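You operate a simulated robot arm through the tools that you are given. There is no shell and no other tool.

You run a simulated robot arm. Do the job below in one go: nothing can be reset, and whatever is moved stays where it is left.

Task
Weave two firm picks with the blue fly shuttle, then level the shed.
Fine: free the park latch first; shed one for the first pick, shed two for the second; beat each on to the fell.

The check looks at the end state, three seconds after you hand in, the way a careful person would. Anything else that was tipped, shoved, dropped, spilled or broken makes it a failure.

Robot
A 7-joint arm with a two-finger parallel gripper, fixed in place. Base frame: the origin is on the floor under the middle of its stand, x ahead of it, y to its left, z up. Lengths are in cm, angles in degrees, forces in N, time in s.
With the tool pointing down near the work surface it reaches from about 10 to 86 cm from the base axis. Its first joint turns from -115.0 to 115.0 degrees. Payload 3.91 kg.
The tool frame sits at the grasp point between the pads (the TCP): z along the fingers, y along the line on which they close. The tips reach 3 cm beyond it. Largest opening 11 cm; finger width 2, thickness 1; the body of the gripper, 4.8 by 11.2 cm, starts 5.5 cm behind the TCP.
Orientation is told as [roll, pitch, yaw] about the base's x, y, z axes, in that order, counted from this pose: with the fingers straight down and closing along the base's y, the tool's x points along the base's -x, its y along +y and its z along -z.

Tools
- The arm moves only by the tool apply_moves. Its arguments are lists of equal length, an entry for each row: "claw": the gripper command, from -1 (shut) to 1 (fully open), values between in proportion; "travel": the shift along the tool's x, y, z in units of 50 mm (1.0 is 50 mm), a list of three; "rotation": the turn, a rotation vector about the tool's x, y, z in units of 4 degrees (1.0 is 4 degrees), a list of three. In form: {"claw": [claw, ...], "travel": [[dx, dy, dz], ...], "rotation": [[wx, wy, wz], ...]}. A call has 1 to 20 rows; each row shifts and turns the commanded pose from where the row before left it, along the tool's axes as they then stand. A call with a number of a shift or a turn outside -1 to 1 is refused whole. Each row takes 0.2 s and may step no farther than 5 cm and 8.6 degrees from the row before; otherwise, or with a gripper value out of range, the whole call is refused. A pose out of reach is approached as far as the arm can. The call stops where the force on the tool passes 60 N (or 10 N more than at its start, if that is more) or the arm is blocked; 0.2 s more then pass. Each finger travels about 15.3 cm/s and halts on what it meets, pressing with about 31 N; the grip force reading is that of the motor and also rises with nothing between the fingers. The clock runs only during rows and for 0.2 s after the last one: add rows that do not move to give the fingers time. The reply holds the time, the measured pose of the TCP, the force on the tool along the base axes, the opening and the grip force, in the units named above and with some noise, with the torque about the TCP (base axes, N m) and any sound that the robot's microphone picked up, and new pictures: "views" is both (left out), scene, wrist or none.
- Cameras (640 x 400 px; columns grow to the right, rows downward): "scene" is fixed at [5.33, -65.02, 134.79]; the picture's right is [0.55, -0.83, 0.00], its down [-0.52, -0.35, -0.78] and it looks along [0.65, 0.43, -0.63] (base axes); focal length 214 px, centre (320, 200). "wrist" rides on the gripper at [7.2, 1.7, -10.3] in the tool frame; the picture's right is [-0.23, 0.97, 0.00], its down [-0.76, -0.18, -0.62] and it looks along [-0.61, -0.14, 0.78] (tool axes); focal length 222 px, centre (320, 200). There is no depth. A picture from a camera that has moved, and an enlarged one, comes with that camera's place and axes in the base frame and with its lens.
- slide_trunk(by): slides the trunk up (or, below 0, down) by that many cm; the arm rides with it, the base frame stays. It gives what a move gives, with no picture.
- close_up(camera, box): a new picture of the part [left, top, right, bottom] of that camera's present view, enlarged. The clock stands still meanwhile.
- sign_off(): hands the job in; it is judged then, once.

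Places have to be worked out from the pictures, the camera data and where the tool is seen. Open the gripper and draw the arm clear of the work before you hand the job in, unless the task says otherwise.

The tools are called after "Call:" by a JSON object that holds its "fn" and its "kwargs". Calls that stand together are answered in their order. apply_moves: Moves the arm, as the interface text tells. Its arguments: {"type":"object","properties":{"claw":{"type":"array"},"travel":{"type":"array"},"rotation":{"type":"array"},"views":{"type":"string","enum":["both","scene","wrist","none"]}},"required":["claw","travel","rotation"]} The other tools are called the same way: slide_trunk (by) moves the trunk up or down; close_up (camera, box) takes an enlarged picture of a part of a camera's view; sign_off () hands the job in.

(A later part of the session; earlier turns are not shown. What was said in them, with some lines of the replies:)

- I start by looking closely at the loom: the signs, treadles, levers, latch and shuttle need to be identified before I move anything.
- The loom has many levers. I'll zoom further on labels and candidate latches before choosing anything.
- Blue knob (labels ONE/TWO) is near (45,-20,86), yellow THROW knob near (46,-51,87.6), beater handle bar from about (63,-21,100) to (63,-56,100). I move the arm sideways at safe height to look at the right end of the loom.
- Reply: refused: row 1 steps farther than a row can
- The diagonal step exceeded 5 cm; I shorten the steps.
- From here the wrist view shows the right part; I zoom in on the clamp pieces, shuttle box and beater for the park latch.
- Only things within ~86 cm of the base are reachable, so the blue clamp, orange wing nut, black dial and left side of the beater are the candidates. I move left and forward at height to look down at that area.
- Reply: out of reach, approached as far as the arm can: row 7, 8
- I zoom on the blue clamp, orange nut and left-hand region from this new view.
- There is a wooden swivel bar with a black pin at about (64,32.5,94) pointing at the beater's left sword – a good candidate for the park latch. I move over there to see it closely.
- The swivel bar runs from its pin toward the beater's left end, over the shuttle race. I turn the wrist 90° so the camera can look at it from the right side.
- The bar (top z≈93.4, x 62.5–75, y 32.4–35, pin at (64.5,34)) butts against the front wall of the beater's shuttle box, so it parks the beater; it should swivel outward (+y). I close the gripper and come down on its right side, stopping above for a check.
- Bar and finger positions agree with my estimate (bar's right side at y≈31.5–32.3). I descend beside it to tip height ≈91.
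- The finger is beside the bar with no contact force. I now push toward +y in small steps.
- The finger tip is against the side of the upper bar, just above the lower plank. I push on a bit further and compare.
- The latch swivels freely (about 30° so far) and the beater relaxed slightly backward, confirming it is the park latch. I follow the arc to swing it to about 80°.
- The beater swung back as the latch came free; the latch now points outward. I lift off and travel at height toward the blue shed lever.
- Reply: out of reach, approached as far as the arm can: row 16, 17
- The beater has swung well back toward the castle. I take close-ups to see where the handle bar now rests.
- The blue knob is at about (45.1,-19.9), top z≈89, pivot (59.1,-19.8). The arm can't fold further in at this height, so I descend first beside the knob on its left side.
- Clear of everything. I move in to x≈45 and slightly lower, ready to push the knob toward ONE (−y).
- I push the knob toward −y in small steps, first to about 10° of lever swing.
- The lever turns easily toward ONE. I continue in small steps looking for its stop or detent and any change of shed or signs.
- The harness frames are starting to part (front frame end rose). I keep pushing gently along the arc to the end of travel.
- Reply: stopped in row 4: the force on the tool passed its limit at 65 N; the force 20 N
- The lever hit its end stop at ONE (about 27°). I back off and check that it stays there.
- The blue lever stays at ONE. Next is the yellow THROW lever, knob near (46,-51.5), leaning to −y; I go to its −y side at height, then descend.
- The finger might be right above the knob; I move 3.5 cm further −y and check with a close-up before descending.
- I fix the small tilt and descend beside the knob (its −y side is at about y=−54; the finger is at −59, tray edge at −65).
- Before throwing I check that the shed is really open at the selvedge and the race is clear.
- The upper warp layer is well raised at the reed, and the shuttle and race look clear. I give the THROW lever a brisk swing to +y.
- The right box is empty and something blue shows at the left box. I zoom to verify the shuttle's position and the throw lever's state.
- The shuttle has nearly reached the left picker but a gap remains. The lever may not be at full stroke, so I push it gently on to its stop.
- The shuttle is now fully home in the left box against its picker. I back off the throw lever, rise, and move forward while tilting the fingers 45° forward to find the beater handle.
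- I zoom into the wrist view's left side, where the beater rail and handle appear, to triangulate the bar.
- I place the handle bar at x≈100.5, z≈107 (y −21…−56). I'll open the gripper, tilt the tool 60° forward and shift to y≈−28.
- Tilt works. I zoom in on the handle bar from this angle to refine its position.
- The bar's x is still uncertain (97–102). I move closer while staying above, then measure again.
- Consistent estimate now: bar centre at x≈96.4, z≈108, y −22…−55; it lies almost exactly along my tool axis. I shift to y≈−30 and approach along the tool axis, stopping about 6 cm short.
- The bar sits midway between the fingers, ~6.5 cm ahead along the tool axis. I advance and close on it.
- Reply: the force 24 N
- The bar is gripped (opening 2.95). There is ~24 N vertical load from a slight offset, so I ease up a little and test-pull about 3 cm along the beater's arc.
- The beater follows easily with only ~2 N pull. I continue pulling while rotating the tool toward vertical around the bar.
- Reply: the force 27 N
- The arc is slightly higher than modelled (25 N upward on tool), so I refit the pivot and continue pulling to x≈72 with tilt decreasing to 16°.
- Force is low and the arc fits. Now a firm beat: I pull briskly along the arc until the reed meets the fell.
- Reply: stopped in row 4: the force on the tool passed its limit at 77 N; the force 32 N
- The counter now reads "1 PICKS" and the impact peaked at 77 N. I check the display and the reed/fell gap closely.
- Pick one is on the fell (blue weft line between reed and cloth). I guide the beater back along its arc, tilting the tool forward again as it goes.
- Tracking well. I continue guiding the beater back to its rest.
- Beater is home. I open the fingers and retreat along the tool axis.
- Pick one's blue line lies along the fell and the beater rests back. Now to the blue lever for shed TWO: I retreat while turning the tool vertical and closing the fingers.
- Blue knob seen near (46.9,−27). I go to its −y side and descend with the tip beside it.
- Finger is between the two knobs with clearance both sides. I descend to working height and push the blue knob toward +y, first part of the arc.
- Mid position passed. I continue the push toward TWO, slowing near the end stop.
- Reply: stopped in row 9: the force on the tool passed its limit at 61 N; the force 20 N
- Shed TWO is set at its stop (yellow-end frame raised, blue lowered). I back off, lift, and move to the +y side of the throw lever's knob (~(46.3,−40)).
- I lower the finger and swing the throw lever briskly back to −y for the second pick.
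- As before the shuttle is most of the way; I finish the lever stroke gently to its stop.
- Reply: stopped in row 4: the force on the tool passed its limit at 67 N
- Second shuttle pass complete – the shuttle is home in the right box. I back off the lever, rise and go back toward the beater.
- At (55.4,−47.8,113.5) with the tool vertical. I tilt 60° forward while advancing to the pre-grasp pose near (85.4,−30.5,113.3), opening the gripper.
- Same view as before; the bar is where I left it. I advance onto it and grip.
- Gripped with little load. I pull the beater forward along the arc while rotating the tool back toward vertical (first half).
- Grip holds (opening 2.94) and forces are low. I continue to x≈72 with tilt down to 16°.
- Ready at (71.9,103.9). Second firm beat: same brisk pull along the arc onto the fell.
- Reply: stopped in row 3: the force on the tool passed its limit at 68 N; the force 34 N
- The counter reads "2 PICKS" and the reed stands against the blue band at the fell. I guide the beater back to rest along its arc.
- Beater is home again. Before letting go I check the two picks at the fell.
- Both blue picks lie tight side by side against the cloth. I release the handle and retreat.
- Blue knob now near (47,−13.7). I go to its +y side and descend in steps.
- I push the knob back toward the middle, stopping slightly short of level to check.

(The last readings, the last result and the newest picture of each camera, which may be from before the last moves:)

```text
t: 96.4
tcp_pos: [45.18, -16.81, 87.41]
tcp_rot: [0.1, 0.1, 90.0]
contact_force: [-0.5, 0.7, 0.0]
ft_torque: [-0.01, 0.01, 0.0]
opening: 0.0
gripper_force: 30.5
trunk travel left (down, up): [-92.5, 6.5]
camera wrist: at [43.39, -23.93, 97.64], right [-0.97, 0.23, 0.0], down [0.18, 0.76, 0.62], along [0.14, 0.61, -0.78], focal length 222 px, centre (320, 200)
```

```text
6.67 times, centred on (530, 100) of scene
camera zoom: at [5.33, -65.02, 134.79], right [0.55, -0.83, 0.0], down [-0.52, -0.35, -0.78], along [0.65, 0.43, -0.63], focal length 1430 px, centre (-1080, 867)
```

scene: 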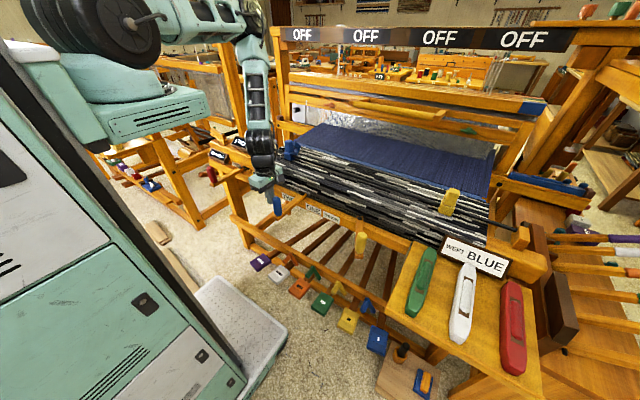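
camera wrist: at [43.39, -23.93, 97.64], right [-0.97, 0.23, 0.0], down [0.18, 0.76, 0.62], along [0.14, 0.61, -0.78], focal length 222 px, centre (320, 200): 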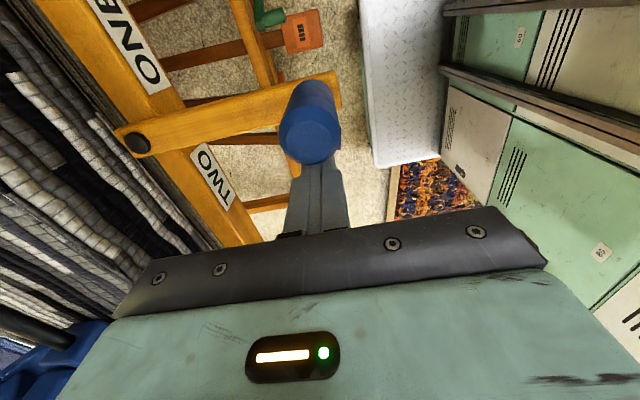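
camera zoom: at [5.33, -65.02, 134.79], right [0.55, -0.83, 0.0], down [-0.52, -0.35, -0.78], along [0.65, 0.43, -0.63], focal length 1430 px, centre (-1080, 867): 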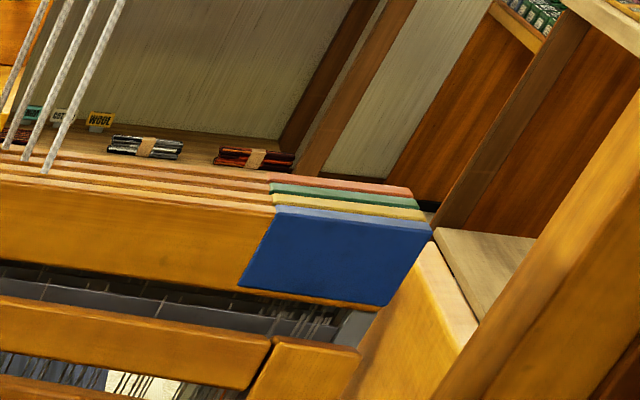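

The frames look nearly level. I compare with the very first close-ups by taking the same boxes again.

Call:
{"fn": "close_up", "kwargs": {"camera": "scene", "box": [240, 190, 400, 290]}}

Call:
{"fn": "close_up", "kwargs": {"camera": "scene", "box": [360, 0, 640, 175]}}

Call:
{"fn": "close_up", "kwargs": {"camera": "scene", "box": [200, 120, 360, 220]}}

```text
4.00 times, centred on (320, 240) of scene
camera zoom: at [5.33, -65.02, 134.79], right [0.55, -0.83, 0.0], down [-0.52, -0.35, -0.78], along [0.65, 0.43, -0.63], focal length 858 px, centre (320, 40)
```

zoom: 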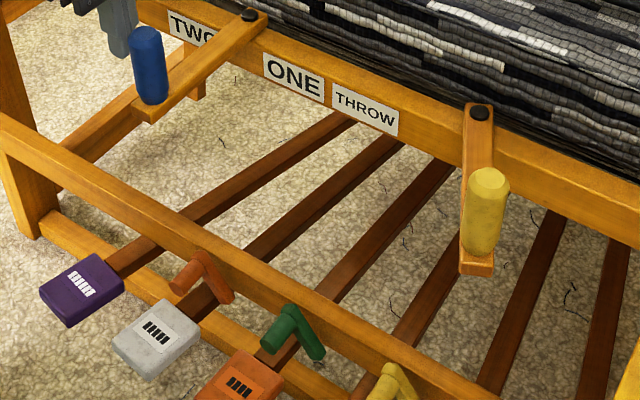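

```text
2.29 times, centred on (500, 88) of scene
camera zoom: at [5.33, -65.02, 134.79], right [0.55, -0.83, 0.0], down [-0.52, -0.35, -0.78], along [0.65, 0.43, -0.63], focal length 490 px, centre (-91, 457)
```

zoom: 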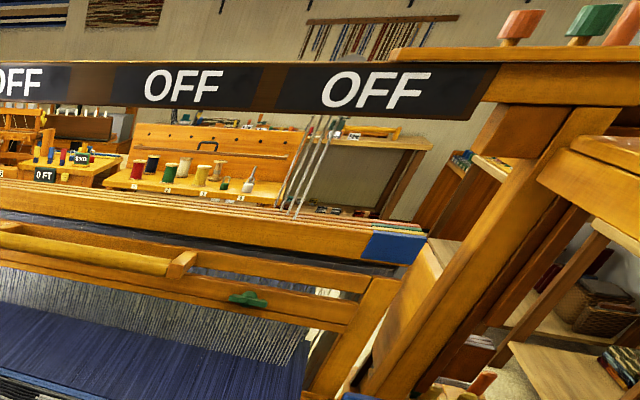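

```text
4.00 times, centred on (280, 170) of scene
camera zoom: at [5.33, -65.02, 134.79], right [0.55, -0.83, 0.0], down [-0.52, -0.35, -0.78], along [0.65, 0.43, -0.63], focal length 858 px, centre (480, 320)
```

zoom: 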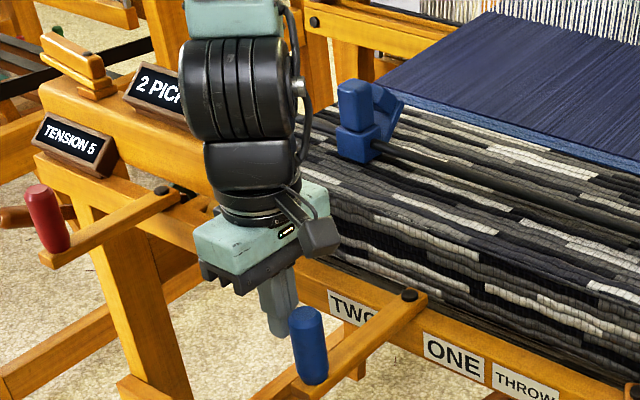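

The lever position matches the initial level pictures and all four frame tops line up. I back the finger off, lift away and open the gripper.

Call:
{"fn": "apply_moves", "kwargs": {"claw": [-1, -1, -1, -1, -1, -1, -1, -1, -1, 0, 1, 1], "travel": [[-0.2, 0, 0], [-0.3, 0, 0], [0, 0, -0.6], [0, 0, -0.9], [0, -0.3, -0.9], [0, -0.3, -0.9], [0, -0.3, -0.9], [0, -0.3, -0.9], [0, 0, -0.9], [0, 0, -0.9], [0, 0, -0.3], [0, 0, 0]], "rotation": [[0, 0, 0], [0, 0, 0], [0, 0, 0], [0, 0, 0], [0, 0, 0], [0, 0, 0], [0, 0, 0], [0, 0, 0], [0, 0, 0], [0, 0, 0], [0, 0, 0], [0, 0, 0]], "views": "both"}}

Call:
{"fn": "close_up", "kwargs": {"camera": "scene", "box": [240, 160, 360, 235]}}

Call:
{"fn": "close_up", "kwargs": {"camera": "scene", "box": [490, 70, 570, 130]}}

Call:
{"fn": "close_up", "kwargs": {"camera": "scene", "box": [240, 60, 640, 310]}}

```text
t: 99.0
tcp_pos: [51.24, -14.09, 123.54]
tcp_rot: [0.1, 0.0, 90.1]
contact_force: [-0.9, -0.3, 0.0]
ft_torque: [0.02, -0.01, 0.02]
opening: 10.99
gripper_force: 0.1
trunk travel left (down, up): [-92.5, 6.5]
camera wrist: at [49.4, -21.16, 133.68], right [-0.97, 0.23, 0.0], down [0.18, 0.76, 0.62], along [0.14, 0.61, -0.78], focal length 222 px, centre (320, 200)
```

scene: 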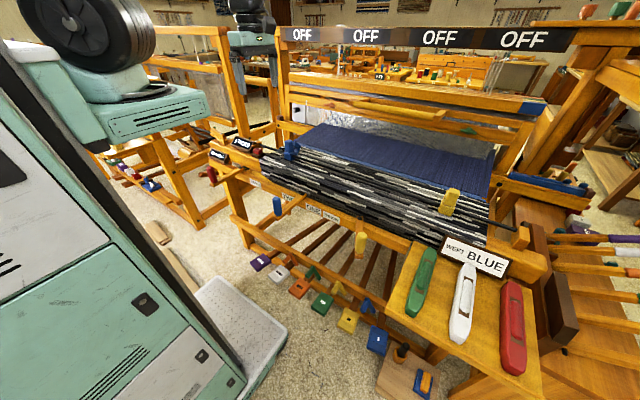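
wrist: 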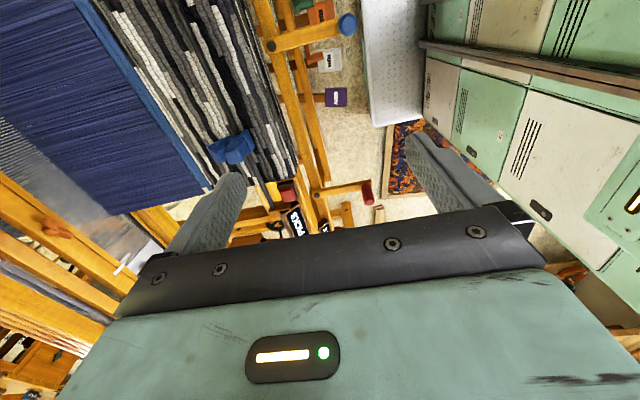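

```text
5.33 times, centred on (300, 198) of scene
camera zoom: at [5.33, -65.02, 134.79], right [0.55, -0.83, 0.0], down [-0.52, -0.35, -0.78], along [0.65, 0.43, -0.63], focal length 1144 px, centre (427, 213)
```

zoom: 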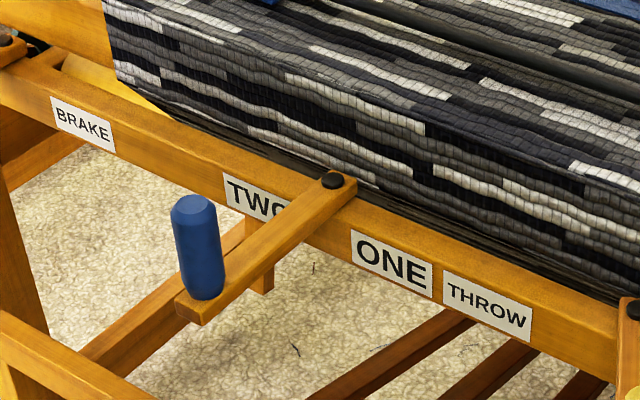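

```text
6.67 times, centred on (530, 100) of scene
camera zoom: at [5.33, -65.02, 134.79], right [0.55, -0.83, 0.0], down [-0.52, -0.35, -0.78], along [0.65, 0.43, -0.63], focal length 1430 px, centre (-1080, 867)
```

zoom: 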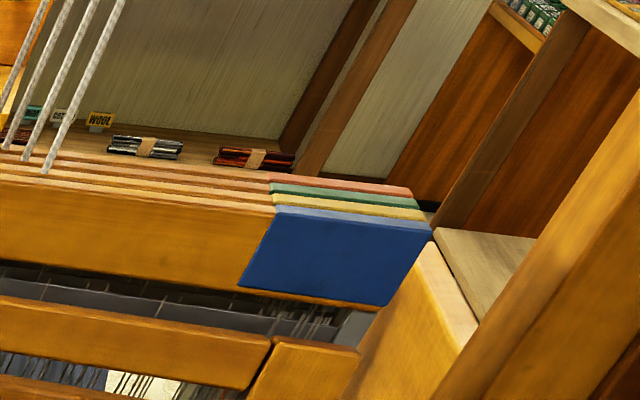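

```text
1.60 times, centred on (440, 185) of scene
camera zoom: at [5.33, -65.02, 134.79], right [0.55, -0.83, 0.0], down [-0.52, -0.35, -0.78], along [0.65, 0.43, -0.63], focal length 343 px, centre (128, 224)
```

zoom: 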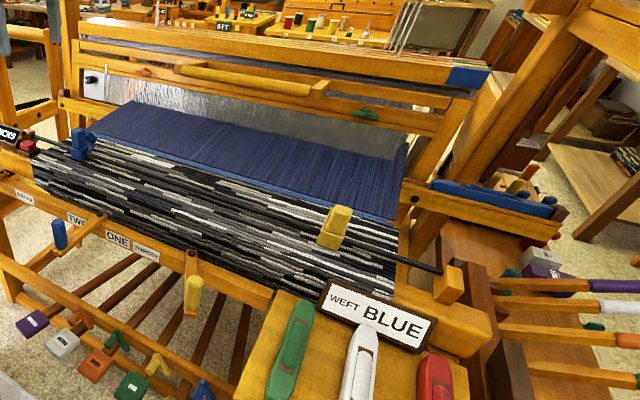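

Lever reads dead level from above (pivot y −19.8, knob y −19.8) and frame tops are even. A last check of the counter, picks, latch and shuttle before handing in.

Call:
{"fn": "close_up", "kwargs": {"camera": "scene", "box": [190, 110, 310, 200]}}

Call:
{"fn": "close_up", "kwargs": {"camera": "scene", "box": [460, 170, 520, 215]}}

Call:
{"fn": "close_up", "kwargs": {"camera": "wrist", "box": [0, 0, 320, 260]}}

Call:
{"fn": "close_up", "kwargs": {"camera": "scene", "box": [460, 140, 640, 260]}}

Call:
{"fn": "close_up", "kwargs": {"camera": "scene", "box": [330, 230, 570, 400]}}

```text
4.44 times, centred on (250, 155) of scene
camera zoom: at [5.33, -65.02, 134.79], right [0.55, -0.83, 0.0], down [-0.52, -0.35, -0.78], along [0.65, 0.43, -0.63], focal length 953 px, centre (631, 400)
```

zoom: 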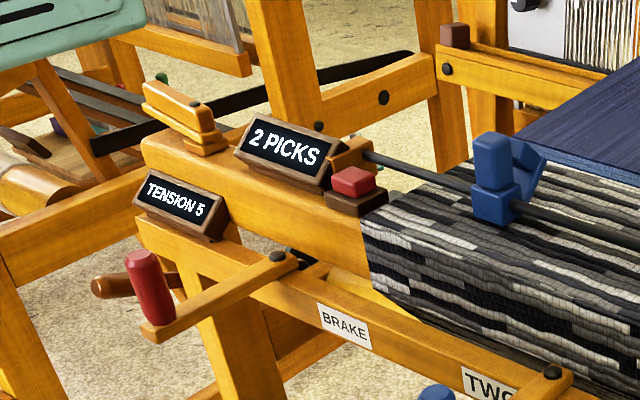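

```text
8.89 times, centred on (490, 192) of scene
camera zoom: at [5.33, -65.02, 134.79], right [0.55, -0.83, 0.0], down [-0.52, -0.35, -0.78], along [0.65, 0.43, -0.63], focal length 1906 px, centre (-1191, 267)
```

zoom: 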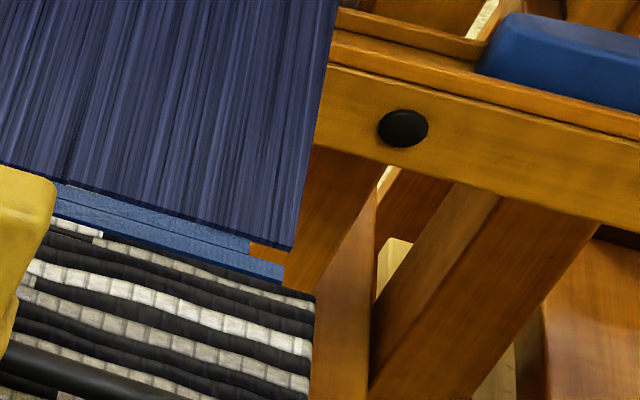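

```text
1.54 times, centred on (160, 130) of wrist
camera zoom: at [49.4, -21.16, 133.68], right [-0.97, 0.23, 0.0], down [0.18, 0.76, 0.62], along [0.14, 0.61, -0.78], focal length 342 px, centre (566, 308)
```

zoom: 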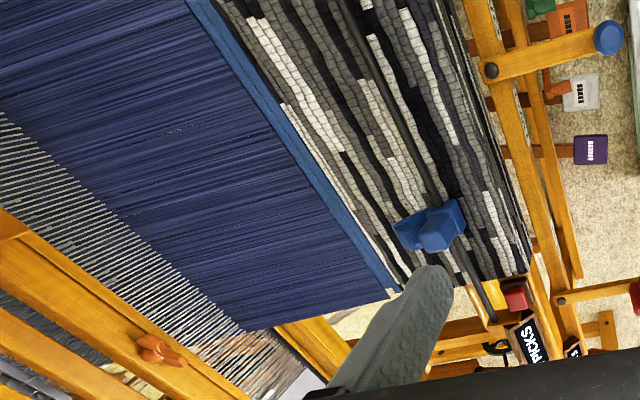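

```text
3.33 times, centred on (550, 200) of scene
camera zoom: at [5.33, -65.02, 134.79], right [0.55, -0.83, 0.0], down [-0.52, -0.35, -0.78], along [0.65, 0.43, -0.63], focal length 715 px, centre (-447, 200)
```

zoom: 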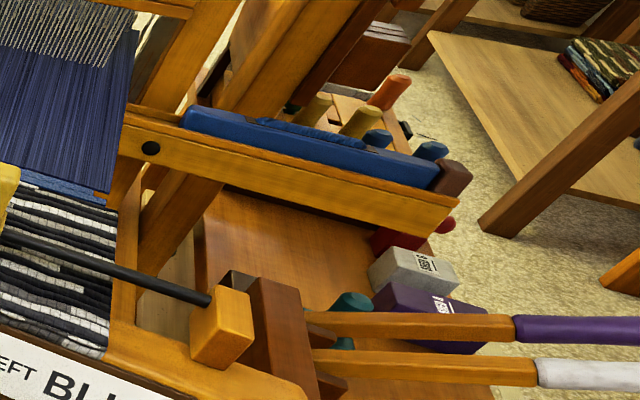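

```text
2.35 times, centred on (450, 315) of scene
camera zoom: at [5.33, -65.02, 134.79], right [0.55, -0.83, 0.0], down [-0.52, -0.35, -0.78], along [0.65, 0.43, -0.63], focal length 505 px, centre (14, -71)
```

zoom: 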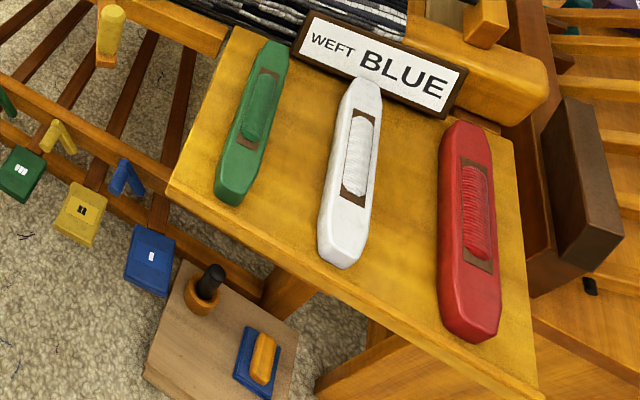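

The counter reads 2 PICKS, with both blue picks tight on the fell. The shed is level, the shuttle is home in the right box, the latch is free and nothing else has been disturbed. The gripper is open and clear above the loom, so I hand in.

Call:
{"fn": "sign_off", "kwargs": {}}

```text
The job is handed in.
```

I wove the two picks with the blue shuttle, levelled the shed and handed the job in. The loom's counter reads 2 PICKS. I don't know the result of the check; the hand-in only confirmed that it was received.

- **Park latch:** I swung it clear first, and the beater moved back to its rest.
- **First pick:** The shed was set to one and the shuttle thrown right to left. The beat stopped on the fell at a peak of 77 N.
- **Second pick:** The shed was set to two and the shuttle thrown back to the right. The beat stopped on the fell at a peak of 68 N.
- **Shed:** The shed lever is back at centre and the tops of the four frames are even.
- **Firmness:** I judged it from the beat force and from close-ups, where both blue picks lie tight against each other and the cloth.

The shuttle is in the right-hand box, the beater is at rest, and the latch is left open, since you didn't ask for it to be re-parked. In the last pictures nothing else had been disturbed, and the gripper is open and clear above the loom.
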